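You operate a simulated robot arm through the tools that you are given. There is no shell and no other tool. Be economical: measure what you need, move in short steps, check, and stop when the job is done.

You run a simulated two-armed robot. Do the job below in one go: nothing can be reset, and whatever is moved stays where it is left.

## Task
Take the dish cloth from the breakfast bar and lay it out flat on the worktop end.

The check looks at the end state, three seconds after you hand in, the way a careful person would. Anything else that was tipped, shoved, dropped, spilled or broken makes it a failure. Flat cloth is picked up by pressing the open fingertips on it (5 to 10 N) and closing them slowly along it; thin cloth reads only 2 to 8 mm in the jaws.

## Robot
Two 6-joint arms with two-finger parallel grippers on one trunk, on a base that drives. Base frame: it is fixed to the floor where the robot stands at the start and does not move with it; the origin is under the middle of the robot, x ahead of it, y to its left, z up; the surface under the hand at the start is at about z = 91. Lengths are in cm, angles in degrees, forces in N, time in s.
The left shoulder is at the start at [5, 17, 126.2], the right one opposite. Each reaches about 109.2 cm from its shoulder. Places, roughly: dish cloth [80, 0, 90]; worktop end [150, -160, 90]. Payload 1.57 kg a hand.
The TCP of each hand is the grasp point between the finger pads, 3 cm short of the fingertips. In the tool frame z runs along the fingers and y along their closing line. Largest opening 8 cm; finger width 1.7, thickness 1.2; the body of the gripper, 4 by 8.2 cm, starts 8 cm behind the TCP.
Orientation is told as [roll, pitch, yaw] about the base's x, y, z axes, in that order, counted from this pose: with the fingers straight down and closing along the base's y, the tool's x points along the base's -x, its y along +y and its z along -z.

## Interface
- The arms move only by the tool step_arm. It takes "left_series", "right_series" or both (then of equal length, played together; a hand with none holds still); each is a list of rows, each an object of numbers (a shift or turn left out is 0, a gripper value left out holds the last): "claw": the closure in counts, from 0 (fully open) to 255 (shut); "tx", "ty", "tz": the shift along the tool's x, y, z in units of 30 mm (1.0 is 30 mm); "ax", "ay", "az": the turn, a rotation vector about the tool's x, y, z in units of 6 degrees (1.0 is 6 degrees). In form: [{"claw": .., "tx": .., "ty": .., "tz": .., "ax": .., "ay": .., "az": ..}, ...]. A call has 1 to 8 rows; each row shifts and turns the commanded pose from where the row before left it, along the tool's axes as they then stand. A call with a number of a shift or a turn outside -1 to 1 is refused whole. Each row takes 0.2 s and may step no farther than 5 cm and 8.6 degrees from the row before; otherwise, or with a gripper value out of range, the whole call is refused. A pose out of reach is approached as far as the arm can. The call stops where the force on the tool passes 40 N (or 10 N more than at its start, if that is more) or the arm is blocked; 0.2 s more then pass. Each finger travels about 4.5 cm/s and halts on what it meets, pressing with about 38 N; the grip force reading is that of the motor and also rises with nothing between the fingers. The clock runs only during rows and for 0.2 s after the last one: add rows that do not move to give the fingers time. The reply holds the time, the measured pose of the TCP, the force on the tool along the base axes, the opening and the grip force, in the units named above and with some noise, with the torque about the TCP (base axes, N m) and any sound that the robot's microphone picked up, and new pictures: "show" is both (left out), scene, wrist or none (wrist: the cameras of the hands that moved).
- Cameras (640 x 400 px; columns grow to the right, rows downward): "scene" is now at [3.88, -0.33, 183.07]; the picture's right is [-0.04, -1.00, 0.00], its down [-0.75, 0.03, -0.66] and it looks along [0.66, -0.02, -0.75] (base axes); focal length 292 px, centre (320, 200). "left" rides on the left gripper at [7.2, 0.7, -12.2] in its tool frame; the picture's right is [-0.09, 1.00, 0.00], its down [-0.84, -0.08, -0.54] and it looks along [-0.54, -0.05, 0.84] (tool axes); focal length 238 px, centre (320, 200). "right" rides on the right gripper at [7.2, -0.7, -12.2] in its tool frame; the picture's right is [0.09, 1.00, 0.00], its down [-0.84, 0.08, -0.54] and it looks along [-0.54, 0.05, 0.84] (tool axes); focal length 238 px, centre (320, 200). There is no depth. A picture from a camera that has moved, and an enlarged one, comes with that camera's place and axes in the base frame and with its lens.
- lift_body(by): slides the trunk up (or, below 0, down) by that many cm; the arms and the scene camera ride with it, the base frame stays. It gives what a move gives, with no picture.
- roll_base(legs): drives the robot by 1 to 6 legs, each [ahead, left, turn to the left] in cm, cm and degrees, along the robot's own axes; the way and the turn of a leg run together, so that a leg with both is an arc; at most 150 cm and 180 degrees a leg. The arms and the cameras ride along, it lands a little off, and it stops where it bumps. It gives what a move gives, and a new picture of the scene camera.
- aim_head(pan, tilt): turns the head with the scene camera to pan (to the left, within 86 degrees either way) and tilt (down, from -29 to 69), counted from straight ahead of the robot. It gives what a move gives, and a new picture of the scene camera.
- inspect(camera, box): a new picture of the part [left, top, right, bottom] of that camera's present view, enlarged. The clock stands still meanwhile.
- close_job(): hands the job in; it is judged then, once.

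Work in short steps. Places have to be worked out from the pictures, the camera data and where the tool is seen: move nearer, look again, correct. Check each grasp and each placing, and mend what went wrong. You have 120 turns and 260 pictures in all, those below and enlarged ones among them. Open the grippers and draw the arms clear of the work before you hand the job in, unless the task says otherwise; then end with one line.

The tools are called after "Call:" as name(argument=value, ...) on one line, values as JSON. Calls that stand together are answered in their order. step_arm: Moves the arms, as the interface text tells. Its arguments: {"type":"object","properties":{"left_series":{"type":"array","items":{"type":"object","properties":{"claw":{"type":"number"},"tx":{"type":"number"},"ty":{"type":"number"},"tz":{"type":"number"},"ax":{"type":"number"},"ay":{"type":"number"},"az":{"type":"number"}}}},"right_series":{"type":"array","items":{"type":"object","properties":{"claw":{"type":"number"},"tx":{"type":"number"},"ty":{"type":"number"},"tz":{"type":"number"},"ax":{"type":"number"},"ay":{"type":"number"},"az":{"type":"number"}}}},"show":{"type":"string","enum":["both","scene","wrist","none"]}},"required":[]} The other tools are called the same way: lift_body (by) slides the trunk up or down; roll_base (legs) drives the base; aim_head (pan, tilt) turns the head that bears the scene camera; inspect (camera, box) takes an enlarged picture of a part of a camera's view; close_job () hands the job in.

At the start:

```text
time_s: 0.0
left_tcp_pos: [63.47, 29.65, 115.24]
left_tool_rot: [0.0, -0.1, 0.0]
left_force: [0.1, -0.5, 0.1]
left_moment: [0.01, -0.03, 0.0]
left_gripper_width: 8.0
left_grasp_force: 0.0
right_tcp_pos: [61.31, -20.78, 115.18]
right_tool_rot: [0.0, 0.0, 0.0]
right_force: [0.7, -0.2, -0.1]
right_moment: [0.03, -0.01, 0.0]
right_gripper_width: 8.0
right_grasp_force: 0.1
trunk travel left (down, up): [-87.7, 9.3]
robot x, y, heading: [-0.01, -0.0, -0.1]
head pan, tilt: [-2.1, 48.5]
```

scene: 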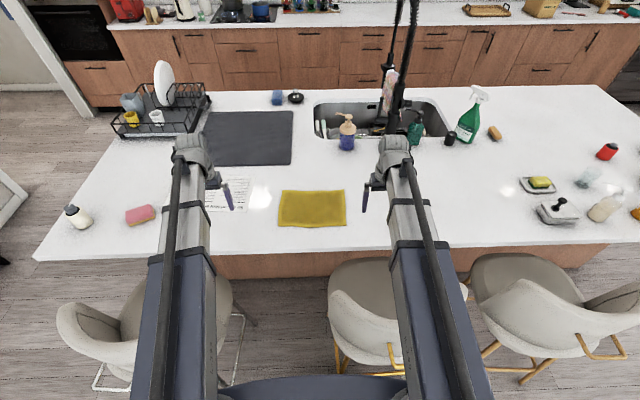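
right: 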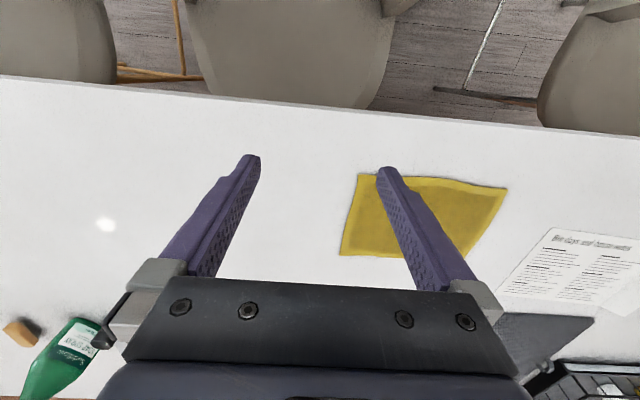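
left: 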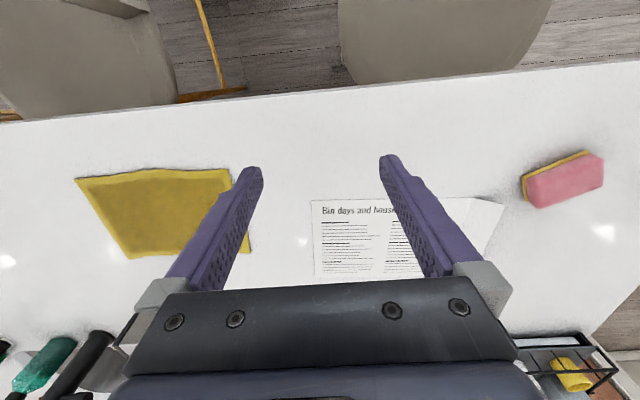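

The yellow cloth lies flat around x 71–91, y −13 to 14. First I look right to find the worktop end.

Call:
aim_head(pan=-48, tilt=30)

Call:
inspect(camera="right", box=[320, 150, 540, 290])

```text
time_s: 1.1
left_tcp_pos: [63.65, 29.82, 115.25]
left_tool_rot: [0.0, 0.0, 0.0]
left_force: [-0.2, -0.7, 0.3]
left_moment: [0.0, -0.03, -0.02]
left_gripper_width: 8.01
left_grasp_force: 0.0
right_tcp_pos: [61.25, -20.59, 115.12]
right_tool_rot: [0.1, 0.0, 0.0]
right_force: [-1.4, 0.4, 0.4]
right_moment: [0.01, -0.01, -0.01]
right_gripper_width: 7.99
right_grasp_force: 0.0
trunk travel left (down, up): [-87.7, 9.3]
robot x, y, heading: [-0.01, -0.27, -0.2]
head pan, tilt: [-48.0, 30.0]
camera scene: at [2.1, -6.76, 185.82], right [-0.74, -0.67, 0.0], down [-0.34, 0.37, -0.87], along [0.58, -0.64, -0.5], focal length 292 px, centre (320, 200)
```

scene: 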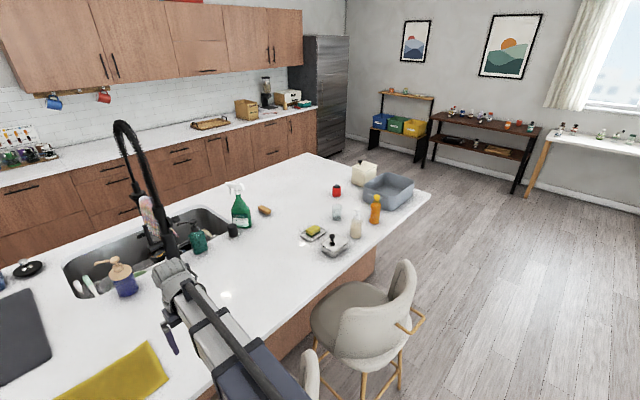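

```text
2.86 times, centred on (430, 220) of right
camera zoom: at [54.03, -21.26, 127.38], right [-0.09, 1.0, 0.0], down [0.84, 0.08, 0.54], along [0.54, 0.05, -0.84], focal length 681 px, centre (6, 143)
```

zoom: 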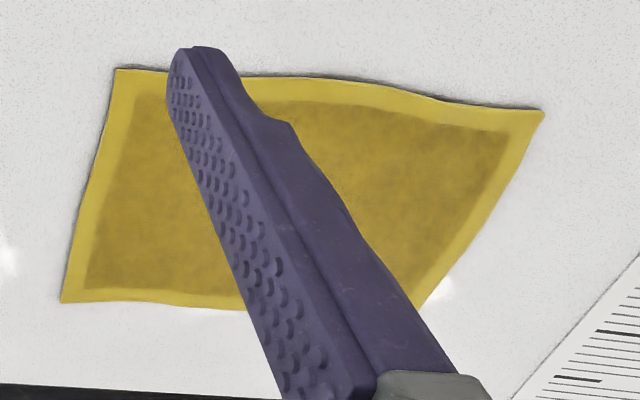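

The worktop end is the right end of the island, and roughly x 120–175, y −187 to −110 looks clear. I bring both hands above the near corners of the cloth with the jaws half open.

Call:
step_arm(left_series=[{"claw": 110, "tx": -0.47, "ty": -0.943, "tz": 0.6}, {"tx": -0.47, "ty": -0.943, "tz": 0.6}, {"tx": -0.47, "ty": -0.943, "tz": 0.6}, {"tx": -0.47, "ty": -0.943, "tz": 0.6}, {"tx": -0.47, "ty": -0.943, "tz": 0.6}, {"tx": -0.47, "ty": -0.943, "tz": 0.6}, {"tx": -0.47, "ty": -0.943, "tz": 0.6}, {}], right_series=[{"claw": 110, "tx": -0.583, "ty": 0.53, "tz": 0.6}, {"tx": -0.583, "ty": 0.53, "tz": 0.6}, {"tx": -0.583, "ty": 0.53, "tz": 0.6}, {"tx": -0.583, "ty": 0.53, "tz": 0.6}, {"tx": -0.583, "ty": 0.53, "tz": 0.6}, {"tx": -0.583, "ty": 0.53, "tz": 0.6}, {"tx": -0.583, "ty": 0.53, "tz": 0.6}, {}], show="wrist")

Call:
aim_head(pan=0, tilt=55)

```text
time_s: 2.9
left_tcp_pos: [73.41, 9.99, 115.21]
left_tool_rot: [0.0, 0.0, 0.1]
left_force: [0.1, 0.0, 1.2]
left_moment: [-0.01, 0.01, 0.0]
left_gripper_width: 4.55
left_grasp_force: 0.0
left hand out of reach, approached as far as the arm can: row 1, 2, 3, 4, 5, 6, 7
right_tcp_pos: [73.37, -9.38, 115.21]
right_tool_rot: [0.0, 0.0, 0.1]
right_force: [0.0, 1.0, -0.4]
right_moment: [0.0, -0.03, 0.02]
right_gripper_width: 4.54
right_grasp_force: 0.1
right hand out of reach, approached as far as the arm can: row 1, 2, 3, 4, 5, 6, 7
trunk travel left (down, up): [-87.7, 9.3]
robot x, y, heading: [0.14, -0.21, 0.1]
head pan, tilt: [-48.0, 30.0]
camera right: at [66.19, -10.13, 127.41], right [-0.09, 1.0, 0.0], down [0.84, 0.08, 0.54], along [0.54, 0.05, -0.84], focal length 238 px, centre (320, 200)
camera left: at [66.24, 10.55, 127.39], right [0.09, 1.0, 0.0], down [0.84, -0.08, 0.54], along [0.54, -0.05, -0.84], focal length 238 px, centre (320, 200)
```

right: 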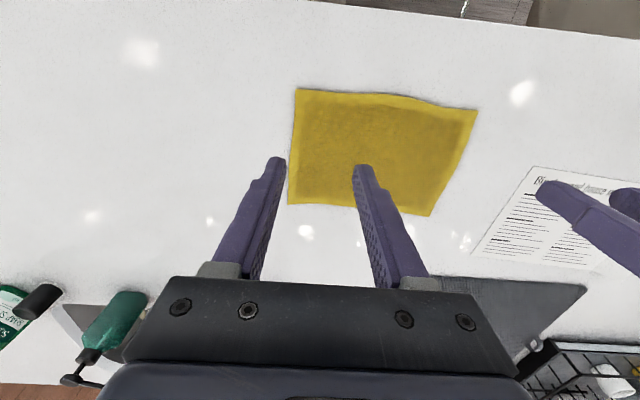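
left: 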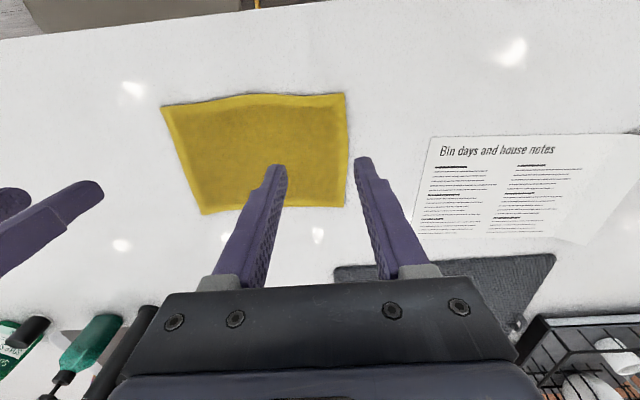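

```text
time_s: 4.1
left_tcp_pos: [73.5, 9.91, 115.26]
left_tool_rot: [-0.1, 0.0, 0.0]
left_force: [-0.3, 0.2, -0.5]
left_moment: [0.02, 0.0, 0.0]
left_gripper_width: 4.56
left_grasp_force: 0.0
right_tcp_pos: [73.5, -9.56, 115.12]
right_tool_rot: [0.1, 0.0, 0.0]
right_force: [0.5, -0.1, -0.1]
right_moment: [0.0, 0.02, -0.01]
right_gripper_width: 4.54
right_grasp_force: 0.1
trunk travel left (down, up): [-87.7, 9.3]
robot x, y, heading: [-0.07, -0.01, 0.0]
head pan, tilt: [0.0, 55.0]
camera scene: at [3.27, -0.06, 182.22], right [0.0, -1.0, 0.0], down [-0.82, 0.0, -0.57], along [0.57, 0.0, -0.82], focal length 292 px, centre (320, 200)
```

scene: 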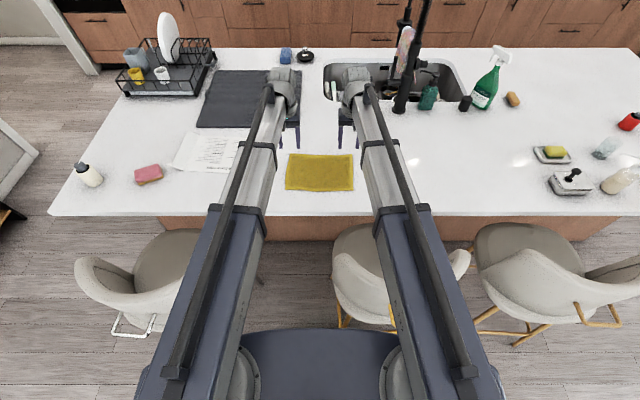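

The hands refused to go lower with fingers down at this trunk height, so I lower the trunk to bring the tips near the cloth.

Call:
lift_body(by=-15)

Call:
inspect(camera="right", box=[160, 50, 560, 300])

Call:
inspect(camera="left", box=[120, 50, 520, 300])

```text
time_s: 5.8
left_tcp_pos: [73.45, 9.99, 100.08]
left_tool_rot: [0.0, 0.0, 0.0]
left_force: [-0.6, -0.3, -0.1]
left_moment: [0.04, -0.03, 0.01]
left_gripper_width: 4.57
left_grasp_force: 0.0
right_tcp_pos: [73.49, -9.67, 100.18]
right_tool_rot: [0.0, 0.1, 0.0]
right_force: [-0.1, 0.4, 0.3]
right_moment: [0.02, -0.02, 0.01]
right_gripper_width: 4.56
right_grasp_force: 0.0
trunk travel left (down, up): [-72.7, 24.3]
robot x, y, heading: [-0.11, 0.05, 0.0]
head pan, tilt: [0.0, 55.0]
```

```text
1.60 times, centred on (360, 175) of right
camera zoom: at [66.23, -10.18, 112.39], right [-0.09, 1.0, 0.0], down [0.84, 0.08, 0.54], along [0.54, 0.05, -0.84], focal length 381 px, centre (256, 240)
```

zoom: 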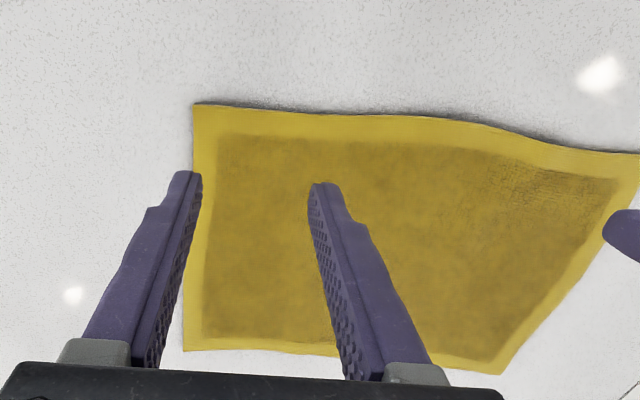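

```text
1.60 times, centred on (320, 175) of left
camera zoom: at [66.28, 10.57, 112.38], right [0.09, 1.0, 0.0], down [0.84, -0.08, 0.54], along [0.54, -0.05, -0.84], focal length 381 px, centre (320, 240)
```

zoom: 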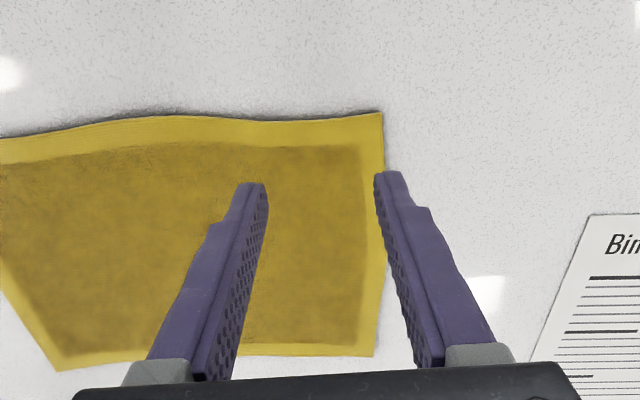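

The near corners sit near [71.6, −13.2] and [72.1, 13.6]; I shift each hand about 1 cm inward, narrow the jaws a little and lower.

Call:
step_arm(left_series=[{"claw": 130, "ty": -0.37}, {"tz": 0.5}, {"tz": 0.5}, {"tz": 0.5}, {}], right_series=[{"claw": 130, "ty": 0.37}, {"tz": 0.5}, {"tz": 0.5}, {"tz": 0.5}, {}], show="wrist")

```text
time_s: 7.0
left_tcp_pos: [73.4, 8.88, 100.23]
left_tool_rot: [0.1, 0.1, -0.1]
left_force: [0.6, -0.6, -0.5]
left_moment: [0.03, -0.01, 0.05]
left_gripper_width: 3.91
left_grasp_force: 0.0
left hand out of reach, approached as far as the arm can: row 2, 3, 4
right_tcp_pos: [73.5, -8.33, 100.09]
right_tool_rot: [-0.1, -0.1, -0.1]
right_force: [0.1, 0.8, 0.6]
right_moment: [0.01, 0.02, -0.03]
right_gripper_width: 3.92
right_grasp_force: 0.0
right hand out of reach, approached as far as the arm can: row 2, 3, 4
trunk travel left (down, up): [-72.7, 24.3]
robot x, y, heading: [-0.14, -0.03, -0.2]
head pan, tilt: [0.0, 55.0]
camera right: at [66.27, -9.04, 112.38], right [-0.09, 1.0, 0.0], down [0.84, 0.08, 0.54], along [0.54, 0.05, -0.84], focal length 238 px, centre (320, 200)
camera left: at [66.27, 9.49, 112.37], right [0.09, 1.0, 0.0], down [0.84, -0.08, 0.54], along [0.54, -0.05, -0.84], focal length 238 px, centre (320, 200)
```

right: 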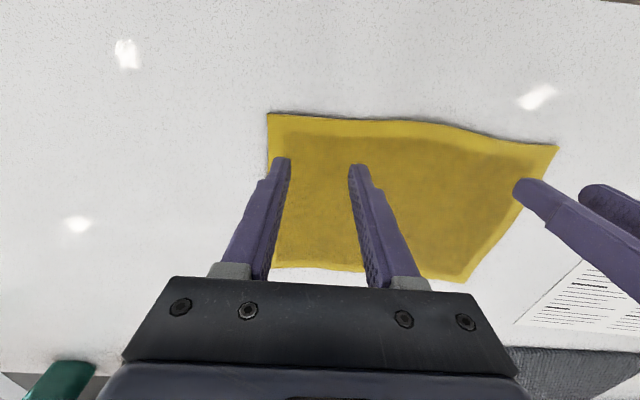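
left: 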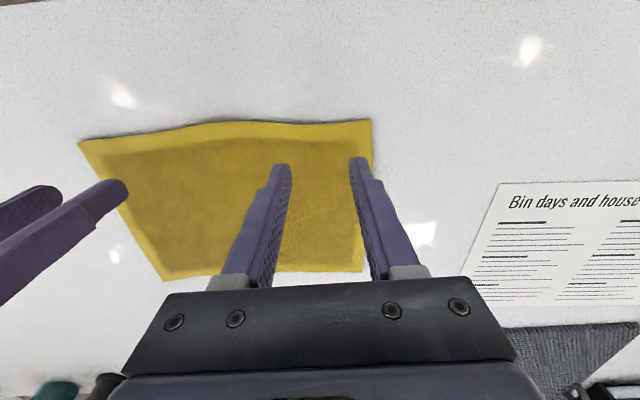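

Downward reach is limited relative to the trunk. I raise the hands 4 cm, then lower the trunk, so the arms keep some downward travel for the press.

Call:
step_arm(left_series=[{"tz": -0.7}, {"tz": -0.7}, {}], right_series=[{"tz": -0.7}, {"tz": -0.7}, {}], show="none")

Call:
lift_body(by=-8)

```text
time_s: 7.8
left_tcp_pos: [73.53, 8.91, 100.12]
left_tool_rot: [0.0, 0.0, 0.0]
left_force: [-0.1, 0.5, 1.1]
left_moment: [0.02, 0.01, -0.02]
left_gripper_width: 3.91
left_grasp_force: 0.0
left hand out of reach, approached as far as the arm can: row 1, 2
right_tcp_pos: [73.56, -8.53, 100.1]
right_tool_rot: [0.0, 0.1, 0.1]
right_force: [-0.2, -0.1, -0.8]
right_moment: [-0.01, 0.02, -0.01]
right_gripper_width: 3.9
right_grasp_force: 0.1
right hand out of reach, approached as far as the arm can: row 1, 2
trunk travel left (down, up): [-72.7, 24.3]
robot x, y, heading: [0.06, -0.15, 0.4]
head pan, tilt: [0.0, 55.0]
```

```text
time_s: 8.8
left_tcp_pos: [73.15, 8.86, 94.18]
left_tool_rot: [0.0, -0.6, 0.0]
left_force: [-7.5, -1.4, 38.5]
left_moment: [-0.09, 0.36, 0.0]
left_gripper_width: 3.88
left_grasp_force: 0.1
right_tcp_pos: [73.32, -8.31, 94.18]
right_tool_rot: [0.0, -0.6, 0.1]
right_force: [-8.6, 1.0, 39.4]
right_moment: [0.06, 0.31, -0.05]
right_gripper_width: 3.91
right_grasp_force: 0.1
trunk travel left (down, up): [-66.2, 30.8]
robot x, y, heading: [0.13, 0.3, -0.2]
head pan, tilt: [0.0, 55.0]
stopped: the force on the tool passed its limit at 96 N (the readings are from after the stop); the commanded pose is now the measured one
```

The trunk stopped with the tips pressing at 38 N, so the surface is at about z 91.2. I ease the hands up slightly to relax to 5–10 N.

Call:
step_arm(left_series=[{"tz": -0.05}, {}], right_series=[{"tz": -0.05}, {}], show="wrist")

```text
time_s: 9.3
left_tcp_pos: [73.16, 9.02, 94.18]
left_tool_rot: [0.0, -0.8, -0.1]
left_force: [-11.9, 2.0, 44.4]
left_moment: [-0.05, 0.46, -0.04]
left_gripper_width: 3.89
left_grasp_force: 0.0
right_tcp_pos: [73.27, -8.34, 94.24]
right_tool_rot: [0.1, -0.9, 0.0]
right_force: [-9.1, 1.6, 43.2]
right_moment: [0.03, 0.29, 0.01]
right_gripper_width: 3.9
right_grasp_force: 0.1
trunk travel left (down, up): [-66.2, 30.8]
robot x, y, heading: [0.29, -0.08, 0.2]
head pan, tilt: [0.0, 55.0]
camera right: at [65.78, -9.06, 106.34], right [-0.09, 1.0, 0.0], down [0.83, 0.08, 0.56], along [0.55, 0.05, -0.83], focal length 238 px, centre (320, 200)
camera left: at [65.83, 9.49, 106.33], right [0.09, 1.0, 0.0], down [0.83, -0.08, 0.55], along [0.55, -0.05, -0.83], focal length 238 px, centre (320, 200)
```

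right: 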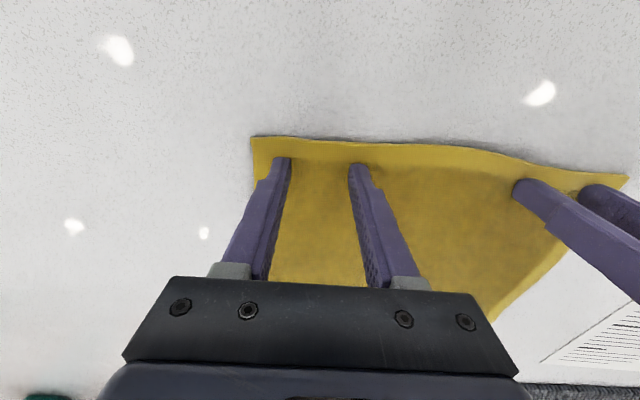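
left: 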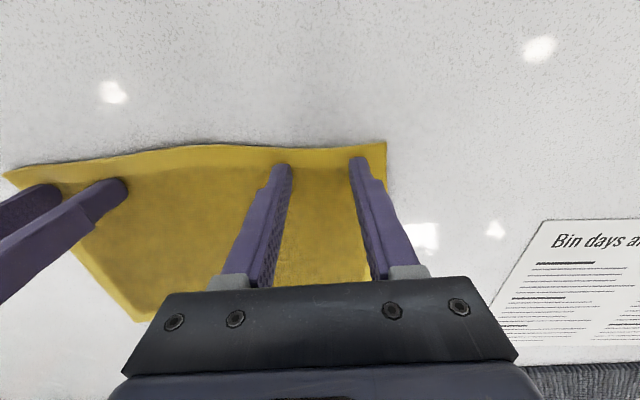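

Force is still about 44 N, so I raise the trunk a little to unload.

Call:
lift_body(by=0.5)

```text
time_s: 9.9
left_tcp_pos: [73.84, 8.82, 94.29]
left_tool_rot: [0.0, -0.8, 0.0]
left_force: [-2.9, 0.1, 16.9]
left_moment: [-0.03, 0.1, -0.01]
left_gripper_width: 3.86
left_grasp_force: 0.1
right_tcp_pos: [73.71, -8.46, 94.27]
right_tool_rot: [0.1, -0.8, 0.0]
right_force: [-2.4, -0.2, 17.0]
right_moment: [0.02, 0.11, 0.01]
right_gripper_width: 3.92
right_grasp_force: 0.0
trunk travel left (down, up): [-66.7, 30.3]
robot x, y, heading: [0.29, 0.06, -0.0]
head pan, tilt: [0.0, 55.0]
```

17 N now; another 0.15 cm should give about 8–9 N.

Call:
lift_body(by=0.17)

```text
time_s: 10.4
left_tcp_pos: [73.83, 8.66, 94.4]
left_tool_rot: [0.0, -0.6, 0.1]
left_force: [-0.7, 0.1, 4.8]
left_moment: [-0.02, 0.05, 0.03]
left_gripper_width: 3.92
left_grasp_force: 0.0
right_tcp_pos: [73.72, -8.52, 94.34]
right_tool_rot: [0.1, -0.6, -0.1]
right_force: [-0.1, -0.1, 6.1]
right_moment: [0.0, 0.02, 0.01]
right_gripper_width: 3.94
right_grasp_force: 0.1
trunk travel left (down, up): [-66.8, 30.2]
robot x, y, heading: [0.2, 0.06, 0.0]
head pan, tilt: [0.0, 55.0]
```

5–6 N on each hand: in the right range. I close both slowly.

Call:
step_arm(left_series=[{"claw": 140}, {"claw": 150}, {"claw": 160}, {"claw": 170}, {"claw": 180}, {"claw": 190}, {"claw": 200}, {"claw": 210}], right_series=[{"claw": 140}, {"claw": 150}, {"claw": 160}, {"claw": 170}, {"claw": 180}, {"claw": 190}, {"claw": 200}, {"claw": 210}], show="wrist")

```text
time_s: 12.2
left_tcp_pos: [73.85, 8.88, 94.44]
left_tool_rot: [0.0, -0.5, 0.0]
left_force: [0.1, 0.5, 5.0]
left_moment: [-0.03, -0.01, 0.01]
left_gripper_width: 1.41
left_grasp_force: 0.0
right_tcp_pos: [73.92, -8.51, 94.26]
right_tool_rot: [0.0, -0.6, 0.0]
right_force: [-0.6, 0.4, 3.6]
right_moment: [0.01, 0.02, 0.0]
right_gripper_width: 1.4
right_grasp_force: 0.1
trunk travel left (down, up): [-66.8, 30.2]
robot x, y, heading: [-0.28, -0.24, 0.0]
head pan, tilt: [0.0, 55.0]
camera right: at [66.47, -9.1, 106.51], right [-0.09, 1.0, 0.0], down [0.83, 0.08, 0.55], along [0.55, 0.05, -0.84], focal length 238 px, centre (320, 200)
camera left: at [66.53, 9.47, 106.5], right [0.09, 1.0, 0.0], down [0.83, -0.08, 0.55], along [0.55, -0.05, -0.84], focal length 238 px, centre (320, 200)
```

right: 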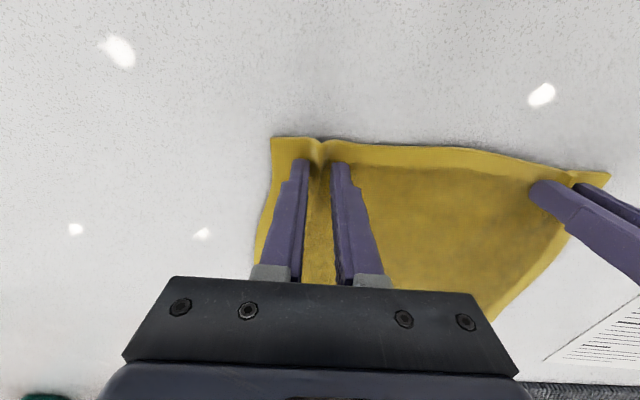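
left: 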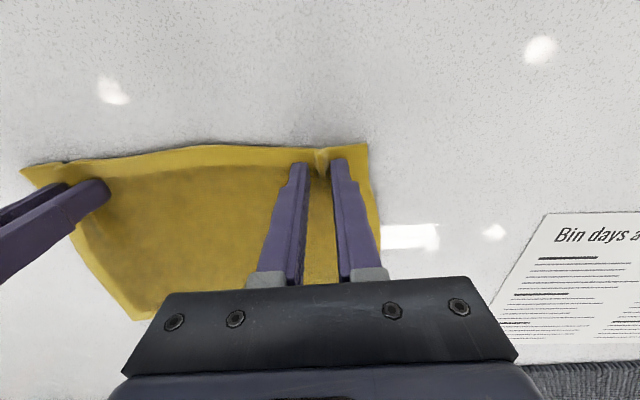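

The cloth is folding up neatly between the fingers in both hands. I finish closing.

Call:
step_arm(left_series=[{"claw": 220}, {"claw": 230}, {"claw": 240}, {"claw": 250}, {"claw": 255}, {}, {}], right_series=[{"claw": 220}, {"claw": 230}, {"claw": 240}, {"claw": 250}, {"claw": 255}, {}, {}], show="wrist")

```text
time_s: 13.8
left_tcp_pos: [73.83, 8.91, 94.41]
left_tool_rot: [0.0, -0.4, 0.0]
left_force: [0.1, -1.5, 4.4]
left_moment: [-0.03, 0.02, 0.01]
left_gripper_width: 0.37
left_grasp_force: 24.4
right_tcp_pos: [73.86, -8.39, 94.42]
right_tool_rot: [0.0, -0.6, 0.0]
right_force: [0.2, 1.8, 4.0]
right_moment: [0.06, -0.02, -0.02]
right_gripper_width: 0.38
right_grasp_force: 24.1
trunk travel left (down, up): [-66.8, 30.2]
robot x, y, heading: [0.17, -0.34, 0.2]
head pan, tilt: [0.0, 55.0]
camera right: at [66.48, -9.08, 106.5], right [-0.09, 1.0, 0.0], down [0.83, 0.08, 0.55], along [0.55, 0.05, -0.84], focal length 238 px, centre (320, 200)
camera left: at [66.54, 9.46, 106.5], right [0.09, 1.0, 0.0], down [0.83, -0.08, 0.55], along [0.55, -0.05, -0.84], focal length 238 px, centre (320, 200)
```

right: 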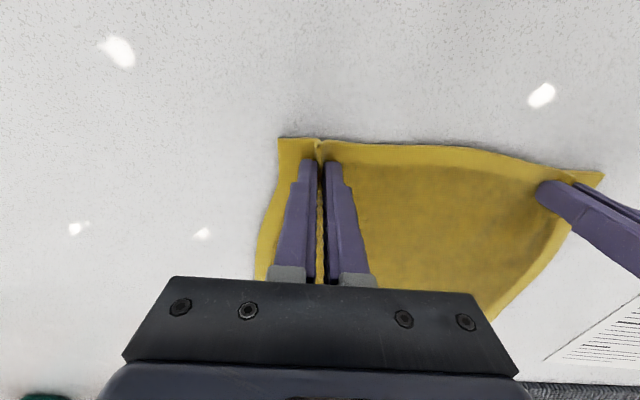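
left: 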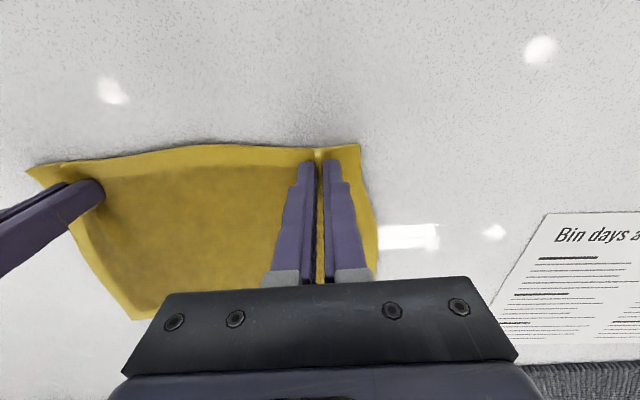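

Both hands read 3.7 mm at 24 N, so cloth is in the jaws. I lift with the trunk.

Call:
lift_body(by=30)

Call:
aim_head(pan=0, tilt=50)

```text
time_s: 16.8
left_tcp_pos: [74.06, 8.91, 124.36]
left_tool_rot: [0.0, -0.5, 0.0]
left_force: [0.3, -0.6, 0.1]
left_moment: [-0.02, 0.02, 0.04]
left_gripper_width: 0.38
left_grasp_force: 24.2
right_tcp_pos: [73.91, -8.43, 124.35]
right_tool_rot: [0.0, -0.5, 0.1]
right_force: [-0.4, 0.1, 0.1]
right_moment: [0.01, -0.02, -0.02]
right_gripper_width: 0.39
right_grasp_force: 24.3
trunk travel left (down, up): [-96.8, 0.2]
robot x, y, heading: [-0.12, -0.21, 0.1]
head pan, tilt: [0.0, 55.0]
```

```text
time_s: 17.5
left_tcp_pos: [73.89, 8.84, 124.26]
left_tool_rot: [0.0, -0.5, 0.1]
left_force: [0.3, -1.5, 0.8]
left_moment: [-0.02, -0.01, -0.01]
left_gripper_width: 0.37
left_grasp_force: 24.8
right_tcp_pos: [73.85, -8.41, 124.31]
right_tool_rot: [0.1, -0.5, 0.0]
right_force: [0.1, -0.1, 0.4]
right_moment: [0.05, -0.01, 0.02]
right_gripper_width: 0.37
right_grasp_force: 24.7
trunk travel left (down, up): [-96.8, 0.2]
robot x, y, heading: [0.08, -0.08, 0.0]
head pan, tilt: [0.0, 50.0]
camera scene: at [3.82, -0.05, 192.02], right [0.0, -1.0, 0.0], down [-0.77, 0.0, -0.64], along [0.64, 0.0, -0.77], focal length 292 px, centre (320, 200)
```

scene: 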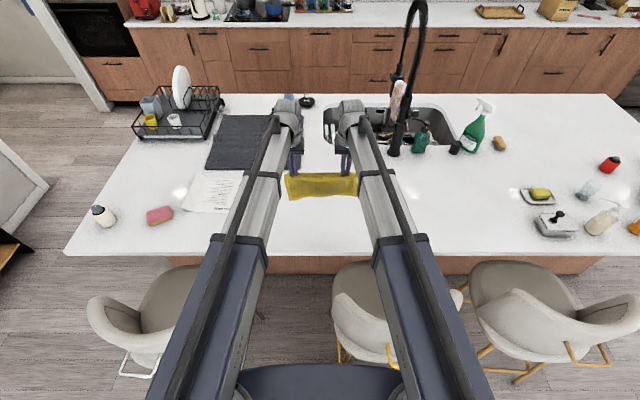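

The cloth hangs cleanly between both hands. Before driving I look right along the path.

Call:
aim_head(pan=-86, tilt=35)

Call:
aim_head(pan=86, tilt=35)

```text
time_s: 19.1
left_tcp_pos: [73.86, 8.85, 124.26]
left_tool_rot: [0.0, -0.5, 0.0]
left_force: [0.0, -1.0, 0.2]
left_moment: [-0.03, 0.0, 0.03]
left_gripper_width: 0.37
left_grasp_force: 24.4
right_tcp_pos: [73.86, -8.44, 124.26]
right_tool_rot: [0.0, -0.5, 0.0]
right_force: [0.0, 0.7, 0.6]
right_moment: [-0.01, 0.03, 0.01]
right_gripper_width: 0.38
right_grasp_force: 25.0
trunk travel left (down, up): [-96.8, 0.2]
robot x, y, heading: [0.07, -0.07, 0.1]
head pan, tilt: [-85.9, 35.0]
camera scene: at [-3.25, -8.83, 194.19], right [-1.0, -0.07, 0.0], down [-0.04, 0.57, -0.82], along [0.06, -0.82, -0.57], focal length 292 px, centre (320, 200)
```

scene: 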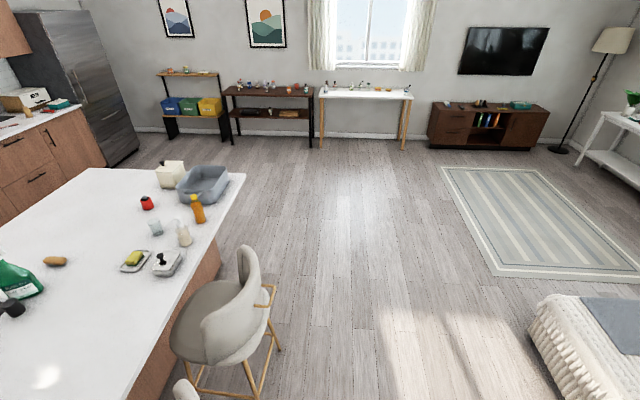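

```text
time_s: 21.7
left_tcp_pos: [73.99, 8.79, 124.36]
left_tool_rot: [0.1, -0.6, 0.0]
left_force: [0.3, -2.1, -1.1]
left_moment: [-0.03, 0.0, 0.02]
left_gripper_width: 0.38
left_grasp_force: 24.7
right_tcp_pos: [73.9, -8.41, 124.32]
right_tool_rot: [0.0, -0.5, 0.0]
right_force: [0.0, 1.5, -0.5]
right_moment: [0.01, 0.02, 0.03]
right_gripper_width: 0.34
right_grasp_force: 24.2
trunk travel left (down, up): [-96.8, 0.2]
robot x, y, heading: [-0.25, 0.11, 0.3]
head pan, tilt: [85.9, 35.0]
camera scene: at [-3.26, 8.73, 194.2], right [1.0, -0.07, 0.0], down [-0.04, -0.57, -0.82], along [0.06, 0.82, -0.57], focal length 292 px, centre (320, 200)
```

scene: 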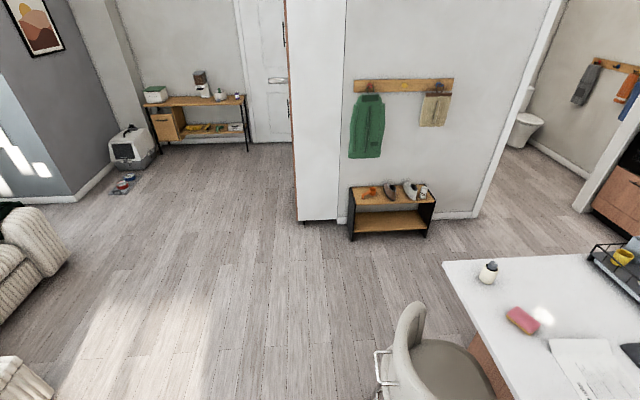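

The way is clear (sofa starts about 1 m behind). I back off 45 cm, slide right to beyond the island's end, then turn left to face it.

Call:
roll_base(legs=[[-45, 0, 0], [0, -150, 0], [0, -135, 0]])

Call:
aim_head(pan=0, tilt=40)

```text
time_s: 37.6
left_tcp_pos: [28.23, -273.5, 124.37]
left_tool_rot: [0.0, -0.5, -0.5]
left_force: [0.7, -0.9, -1.1]
left_moment: [-0.03, 0.02, 0.03]
left_gripper_width: 0.38
left_grasp_force: 24.9
right_tcp_pos: [28.15, -290.67, 124.4]
right_tool_rot: [0.0, -0.5, -0.6]
right_force: [0.5, 1.2, 0.7]
right_moment: [0.03, -0.04, 0.03]
right_gripper_width: 0.38
right_grasp_force: 24.5
trunk travel left (down, up): [-96.8, 0.2]
robot x, y, heading: [-45.71, -281.95, -0.6]
head pan, tilt: [85.9, 35.0]
camera scene: at [-48.91, -272.84, 194.2], right [1.0, -0.08, 0.0], down [-0.05, -0.57, -0.82], along [0.07, 0.82, -0.57], focal length 292 px, centre (320, 200)
```

scene: 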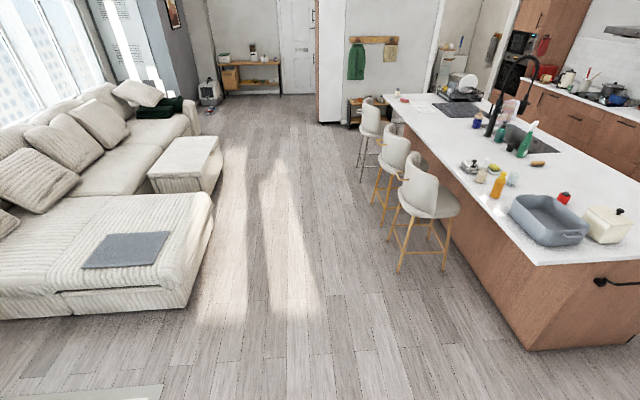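

```text
time_s: 39.2
left_tcp_pos: [28.23, -273.45, 124.43]
left_tool_rot: [0.0, -0.5, -0.6]
left_force: [0.4, -1.0, -0.7]
left_moment: [-0.01, 0.0, 0.06]
left_gripper_width: 0.38
left_grasp_force: 24.9
right_tcp_pos: [28.06, -290.73, 124.31]
right_tool_rot: [0.0, -0.5, -0.6]
right_force: [1.1, 0.6, -0.3]
right_moment: [0.03, 0.0, 0.01]
right_gripper_width: 0.37
right_grasp_force: 25.5
trunk travel left (down, up): [-96.8, 0.2]
robot x, y, heading: [-45.78, -281.4, -0.8]
head pan, tilt: [0.0, 40.0]
camera scene: at [-41.12, -281.66, 193.44], right [-0.01, -1.0, 0.0], down [-0.64, 0.01, -0.77], along [0.77, -0.01, -0.64], focal length 292 px, centre (320, 200)
```

scene: 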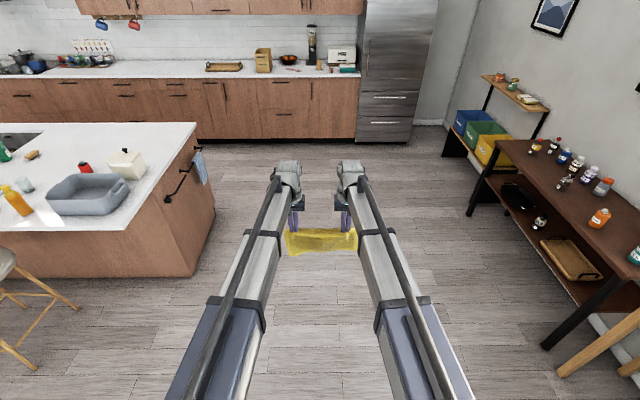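

There is a towel rail on the island's end face, which I must keep clear of. I turn left to face the end and slide along it at a distance.

Call:
roll_base(legs=[[0, 0, 90.7], [0, -100, 0], [0, -94, 0]])

```text
time_s: 52.7
left_tcp_pos: [137.5, -208.32, 124.4]
left_tool_rot: [0.0, -0.5, 90.2]
left_force: [1.4, -0.3, -0.6]
left_moment: [-0.01, -0.03, -0.1]
left_gripper_width: 0.36
left_grasp_force: 24.4
right_tcp_pos: [154.84, -208.19, 124.35]
right_tool_rot: [-0.1, -0.5, 90.2]
right_force: [-1.0, -0.2, 0.3]
right_moment: [0.0, 0.01, -0.07]
right_gripper_width: 0.37
right_grasp_force: 24.0
trunk travel left (down, up): [-96.8, 0.2]
robot x, y, heading: [146.41, -281.95, 90.5]
head pan, tilt: [0.0, 40.0]
camera scene: at [146.71, -277.59, 193.44], right [1.0, 0.0, 0.0], down [0.0, -0.64, -0.77], along [0.0, 0.77, -0.64], focal length 292 px, centre (320, 200)
```

scene: 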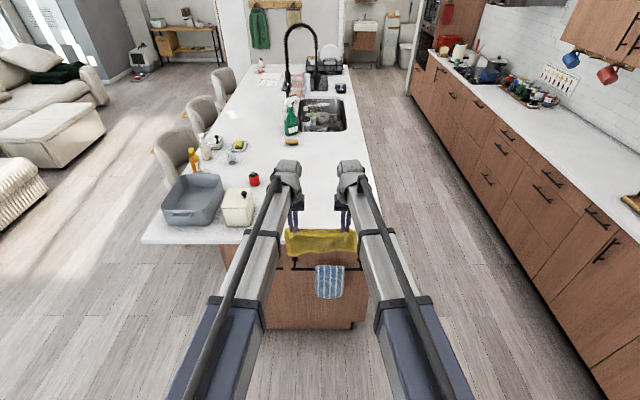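

The free patch is x 120–175, y −185 to −110; carton's right side is at about x 114. I drive 30 cm forward with a 2 cm shift right, staying short of the towel rail.

Call:
roll_base(legs=[[30, -2.5, -0.3]])

Call:
aim_head(pan=0, tilt=52)

```text
time_s: 54.7
left_tcp_pos: [140.45, -178.4, 124.22]
left_tool_rot: [0.0, -0.5, 89.9]
left_force: [0.7, 0.3, 0.0]
left_moment: [-0.04, -0.02, 0.0]
left_gripper_width: 0.37
left_grasp_force: 24.4
right_tcp_pos: [157.7, -178.46, 124.27]
right_tool_rot: [0.0, -0.5, 89.9]
right_force: [0.0, -0.3, 1.0]
right_moment: [-0.02, 0.04, -0.04]
right_gripper_width: 0.34
right_grasp_force: 24.2
trunk travel left (down, up): [-96.8, 0.2]
robot x, y, heading: [149.54, -252.38, 90.1]
head pan, tilt: [0.0, 40.0]
camera scene: at [149.18, -247.74, 193.44], right [1.0, 0.0, 0.0], down [0.0, -0.64, -0.77], along [0.0, 0.77, -0.64], focal length 292 px, centre (320, 200)
```

scene: 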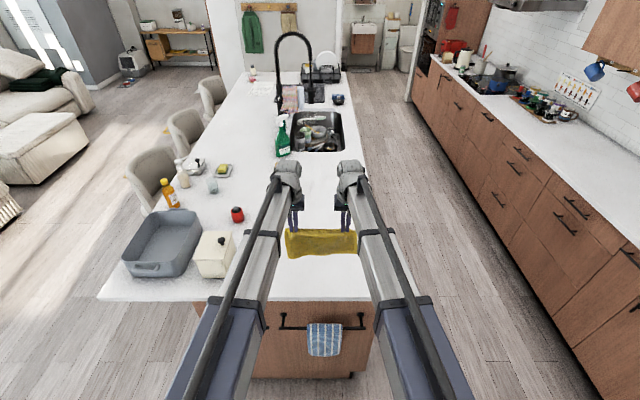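

```text
time_s: 55.4
left_tcp_pos: [140.4, -178.61, 124.33]
left_tool_rot: [0.0, -0.5, 89.9]
left_force: [0.2, -0.7, -0.7]
left_moment: [0.02, -0.01, -0.12]
left_gripper_width: 0.34
left_grasp_force: 24.2
right_tcp_pos: [157.73, -178.53, 124.32]
right_tool_rot: [-0.1, -0.4, 89.9]
right_force: [-0.9, -0.4, -0.1]
right_moment: [-0.01, 0.02, -0.06]
right_gripper_width: 0.36
right_grasp_force: 24.9
trunk travel left (down, up): [-96.8, 0.2]
robot x, y, heading: [149.11, -252.44, 90.0]
head pan, tilt: [0.0, 52.0]
camera scene: at [149.16, -248.88, 191.76], right [1.0, 0.0, 0.0], down [0.0, -0.79, -0.62], along [0.0, 0.62, -0.79], focal length 292 px, centre (320, 200)
```

scene: 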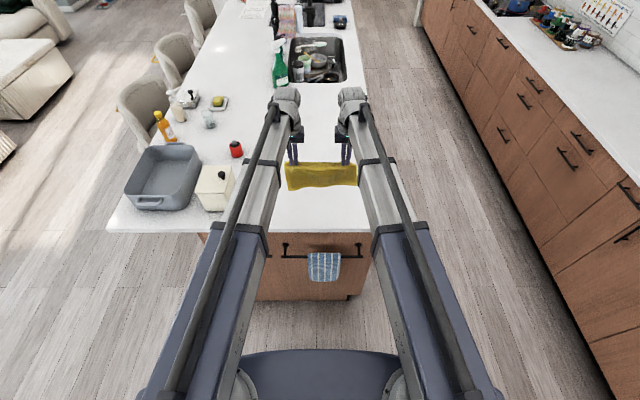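

Now I extend both arms forward over the clear area.

Call:
step_arm(left_series=[{"tx": -0.8}, {"tx": -0.8}, {"tx": -0.8}, {"tx": -0.8}, {"tx": -0.8}, {"tx": -0.8}, {"tx": -0.8}, {"tx": -0.8}], right_series=[{"tx": -0.8}, {"tx": -0.8}, {"tx": -0.8}, {"tx": -0.8}, {"tx": -0.8}, {"tx": -0.8}, {"tx": -0.8}, {"tx": -0.8}], show="both")

```text
time_s: 57.2
left_tcp_pos: [140.27, -160.14, 124.2]
left_tool_rot: [0.0, -0.6, 90.0]
left_force: [1.6, -1.4, 0.6]
left_moment: [0.01, -0.06, -0.06]
left_gripper_width: 0.37
left_grasp_force: 24.6
left hand out of reach, approached as far as the arm can: row 8
right_tcp_pos: [157.76, -160.23, 124.36]
right_tool_rot: [0.1, -0.6, 89.9]
right_force: [-2.0, -0.1, -0.5]
right_moment: [0.03, 0.06, -0.09]
right_gripper_width: 0.36
right_grasp_force: 23.9
right hand out of reach, approached as far as the arm can: row 8
trunk travel left (down, up): [-96.8, 0.2]
robot x, y, heading: [148.86, -252.44, 89.9]
head pan, tilt: [0.0, 52.0]
camera scene: at [149.17, -248.8, 191.75], right [1.0, 0.0, 0.0], down [0.0, -0.79, -0.62], along [0.0, 0.62, -0.79], focal length 292 px, centre (320, 200)
camera right: at [158.31, -167.53, 136.43], right [-1.0, -0.09, 0.0], down [-0.08, 0.83, 0.55], along [-0.05, 0.55, -0.83], focal length 238 px, centre (320, 200)
camera left: at [139.57, -167.54, 136.42], right [-1.0, 0.09, 0.0], down [0.08, 0.83, 0.55], along [0.05, 0.55, -0.83], focal length 238 px, centre (320, 200)
```

scene: 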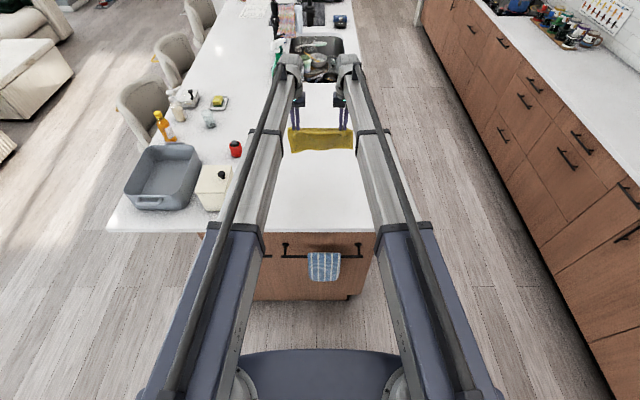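
right: 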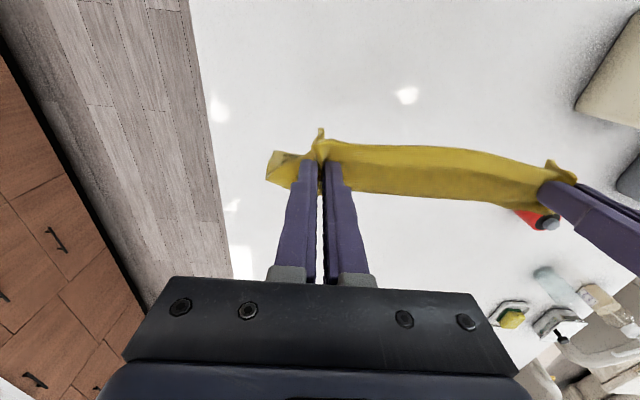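
left: 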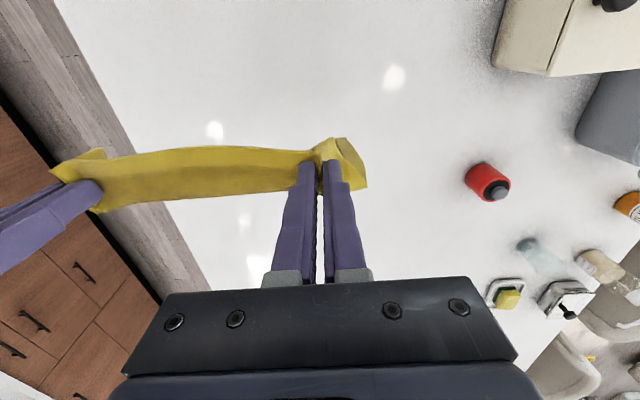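

The arms are fully extended at y −160. I drive 9 cm forward (plenty of clearance to the rail) so the hem lands near y −150.

Call:
roll_base(legs=[[9, 0, 0]])

Call:
lift_body(by=-11)

Call:
inspect(camera="scene", box=[200, 40, 440, 190])

Call:
inspect(camera="right", box=[0, 0, 640, 400])

```text
time_s: 58.3
left_tcp_pos: [140.02, -151.17, 124.2]
left_tool_rot: [0.0, -0.4, 90.0]
left_force: [2.1, 0.0, -0.3]
left_moment: [-0.04, -0.05, -0.06]
left_gripper_width: 0.36
left_grasp_force: 24.8
right_tcp_pos: [157.62, -151.24, 124.26]
right_tool_rot: [0.0, -0.6, 90.0]
right_force: [-2.5, -0.4, -1.0]
right_moment: [-0.03, 0.04, -0.05]
right_gripper_width: 0.37
right_grasp_force: 24.8
trunk travel left (down, up): [-96.8, 0.2]
robot x, y, heading: [149.27, -243.32, 89.8]
head pan, tilt: [0.0, 52.0]
camera scene: at [149.17, -239.72, 191.75], right [1.0, 0.0, 0.0], down [0.0, -0.79, -0.61], along [0.0, 0.61, -0.79], focal length 292 px, centre (320, 200)
```

scene: 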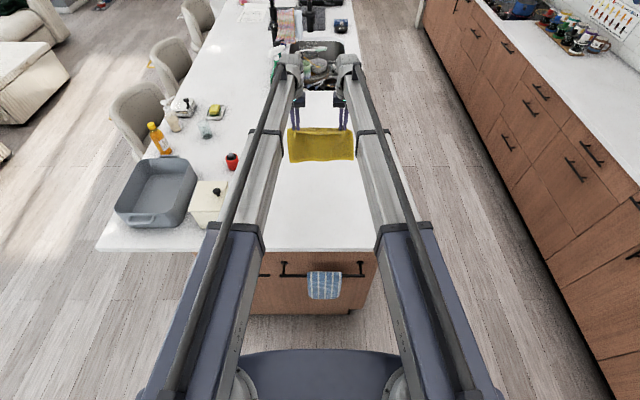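

```text
time_s: 59.8
left_tcp_pos: [140.18, -151.28, 113.26]
left_tool_rot: [0.1, -0.5, 90.0]
left_force: [1.7, 0.1, -0.8]
left_moment: [0.0, -0.05, -0.09]
left_gripper_width: 0.37
left_grasp_force: 25.2
right_tcp_pos: [157.67, -151.38, 113.41]
right_tool_rot: [0.0, -0.6, 90.0]
right_force: [-1.6, 0.0, 0.3]
right_moment: [-0.03, 0.09, -0.1]
right_gripper_width: 0.34
right_grasp_force: 24.5
trunk travel left (down, up): [-85.8, 11.2]
robot x, y, heading: [149.16, -243.28, 89.6]
head pan, tilt: [0.0, 52.0]
```

```text
2.67 times, centred on (320, 115) of scene
camera zoom: at [149.17, -239.92, 180.76], right [1.0, 0.0, 0.0], down [0.0, -0.79, -0.62], along [0.0, 0.62, -0.79], focal length 780 px, centre (320, 427)
```

zoom: 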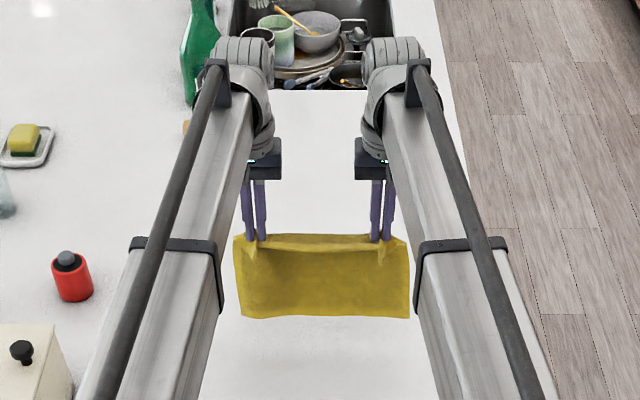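

```text
1.00 times, centred on (320, 200) of right (not enlarged: the box is as wide or as high as the picture)
camera zoom: at [158.22, -158.66, 125.46], right [-1.0, -0.09, 0.0], down [-0.08, 0.83, 0.55], along [-0.05, 0.55, -0.83], focal length 238 px, centre (320, 200)
```

zoom: 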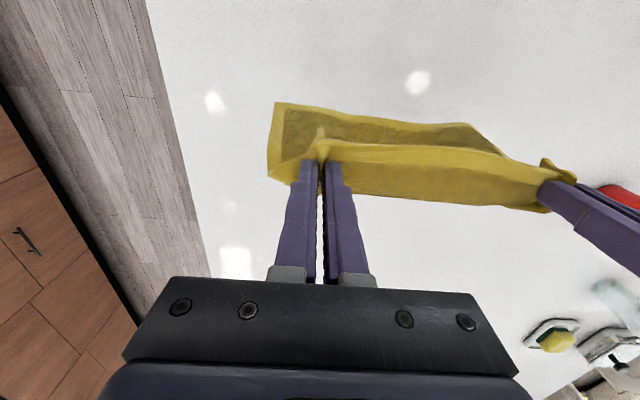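

The cloth hangs straight with the hem just above the top. I start laying: move back while lowering so the hem trails on the surface; I test whether the arms can descend here.

Call:
step_arm(left_series=[{"tz": 0.3}, {"tz": 0.2, "tx": 0.2}, {"tz": 0.1, "tx": 0.5}, {}], right_series=[{"tz": 0.3}, {"tz": 0.2, "tx": 0.2}, {"tz": 0.1, "tx": 0.5}, {}], show="wrist")

```text
time_s: 60.8
left_tcp_pos: [140.17, -153.46, 113.22]
left_tool_rot: [0.0, -0.6, 90.0]
left_force: [1.1, 0.0, 0.1]
left_moment: [0.01, -0.02, -0.06]
left_gripper_width: 0.4
left_grasp_force: 24.9
left hand out of reach, approached as far as the arm can: row 1, 2, 3
right_tcp_pos: [157.59, -153.32, 113.41]
right_tool_rot: [0.0, -0.7, 90.1]
right_force: [-1.5, 0.4, -0.7]
right_moment: [0.0, 0.05, -0.05]
right_gripper_width: 0.35
right_grasp_force: 25.0
right hand out of reach, approached as far as the arm can: row 1, 2
trunk travel left (down, up): [-85.8, 11.2]
robot x, y, heading: [149.34, -243.53, 89.7]
head pan, tilt: [0.0, 52.0]
camera right: at [158.15, -160.67, 125.41], right [-1.0, -0.09, 0.0], down [-0.08, 0.83, 0.55], along [-0.05, 0.55, -0.83], focal length 238 px, centre (320, 200)
camera left: at [139.53, -160.82, 125.4], right [-1.0, 0.09, 0.0], down [0.08, 0.83, 0.55], along [0.05, 0.55, -0.83], focal length 238 px, centre (320, 200)
```

right: 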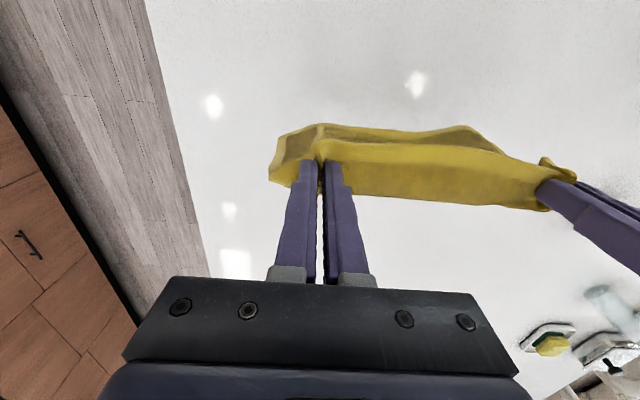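
left: 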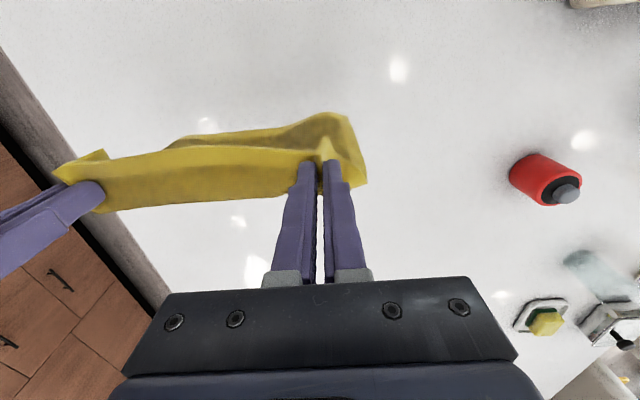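

Arms won't descend, so the trunk gives the vertical and the arms the retreat. Alternate in small steps.

Call:
lift_body(by=-2)

Call:
step_arm(left_series=[{"tx": 0.3}, {"tx": 0.3}, {"tx": 0.3}, {}], right_series=[{"tx": 0.3}, {"tx": 0.3}, {"tx": 0.3}, {}], show="wrist")

```text
time_s: 61.4
left_tcp_pos: [140.21, -153.55, 111.3]
left_tool_rot: [-0.1, -0.6, 90.0]
left_force: [0.9, -0.3, -0.1]
left_moment: [0.03, -0.01, -0.06]
left_gripper_width: 0.35
left_grasp_force: 24.5
right_tcp_pos: [157.55, -153.43, 111.4]
right_tool_rot: [0.0, -0.6, 89.9]
right_force: [-0.8, -0.7, -0.2]
right_moment: [-0.01, 0.04, -0.06]
right_gripper_width: 0.34
right_grasp_force: 24.5
trunk travel left (down, up): [-83.8, 13.2]
robot x, y, heading: [149.34, -243.33, 89.8]
head pan, tilt: [0.0, 52.0]
```

```text
time_s: 62.4
left_tcp_pos: [140.22, -156.32, 111.3]
left_tool_rot: [-0.1, -0.6, 89.9]
left_force: [0.6, -0.3, -0.1]
left_moment: [0.0, -0.01, -0.09]
left_gripper_width: 0.38
left_grasp_force: 24.7
right_tcp_pos: [157.55, -156.17, 111.34]
right_tool_rot: [0.1, -0.6, 90.1]
right_force: [-1.0, 0.0, -0.5]
right_moment: [0.01, 0.04, -0.09]
right_gripper_width: 0.37
right_grasp_force: 24.5
trunk travel left (down, up): [-83.8, 13.2]
robot x, y, heading: [149.36, -243.63, 90.2]
head pan, tilt: [0.0, 52.0]
camera right: at [158.12, -163.37, 123.43], right [-1.0, -0.09, 0.0], down [-0.08, 0.83, 0.55], along [-0.05, 0.55, -0.83], focal length 238 px, centre (320, 200)
camera left: at [139.5, -163.65, 123.42], right [-1.0, 0.09, 0.0], down [0.08, 0.83, 0.55], along [0.05, 0.55, -0.83], focal length 238 px, centre (320, 200)
```

right: 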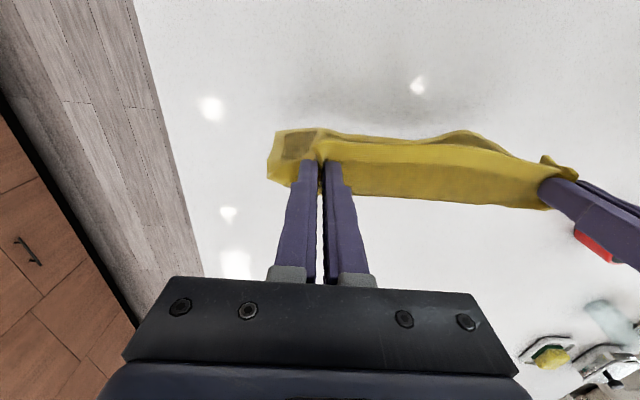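
left: 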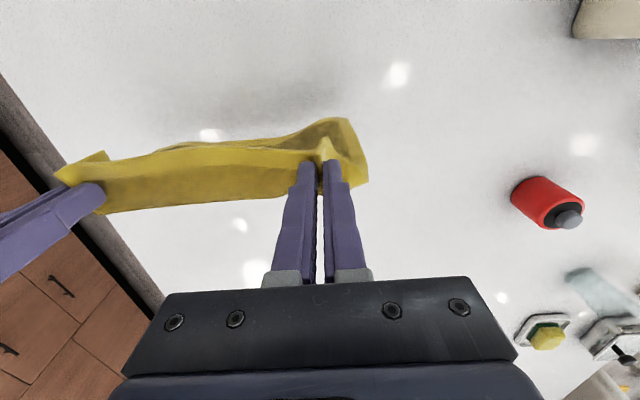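

I check from the head camera how the hem sits.

Call:
inspect(camera="scene", box=[240, 80, 400, 180])

```text
4.00 times, centred on (320, 130) of scene
camera zoom: at [149.17, -239.87, 178.76], right [1.0, 0.0, 0.0], down [0.0, -0.79, -0.62], along [0.0, 0.62, -0.79], focal length 1170 px, centre (320, 480)
```

zoom: 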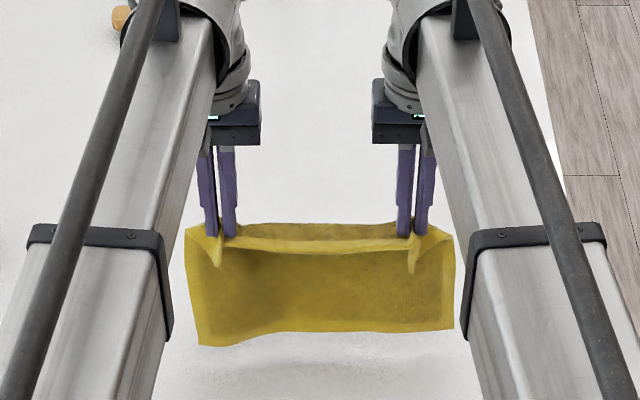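

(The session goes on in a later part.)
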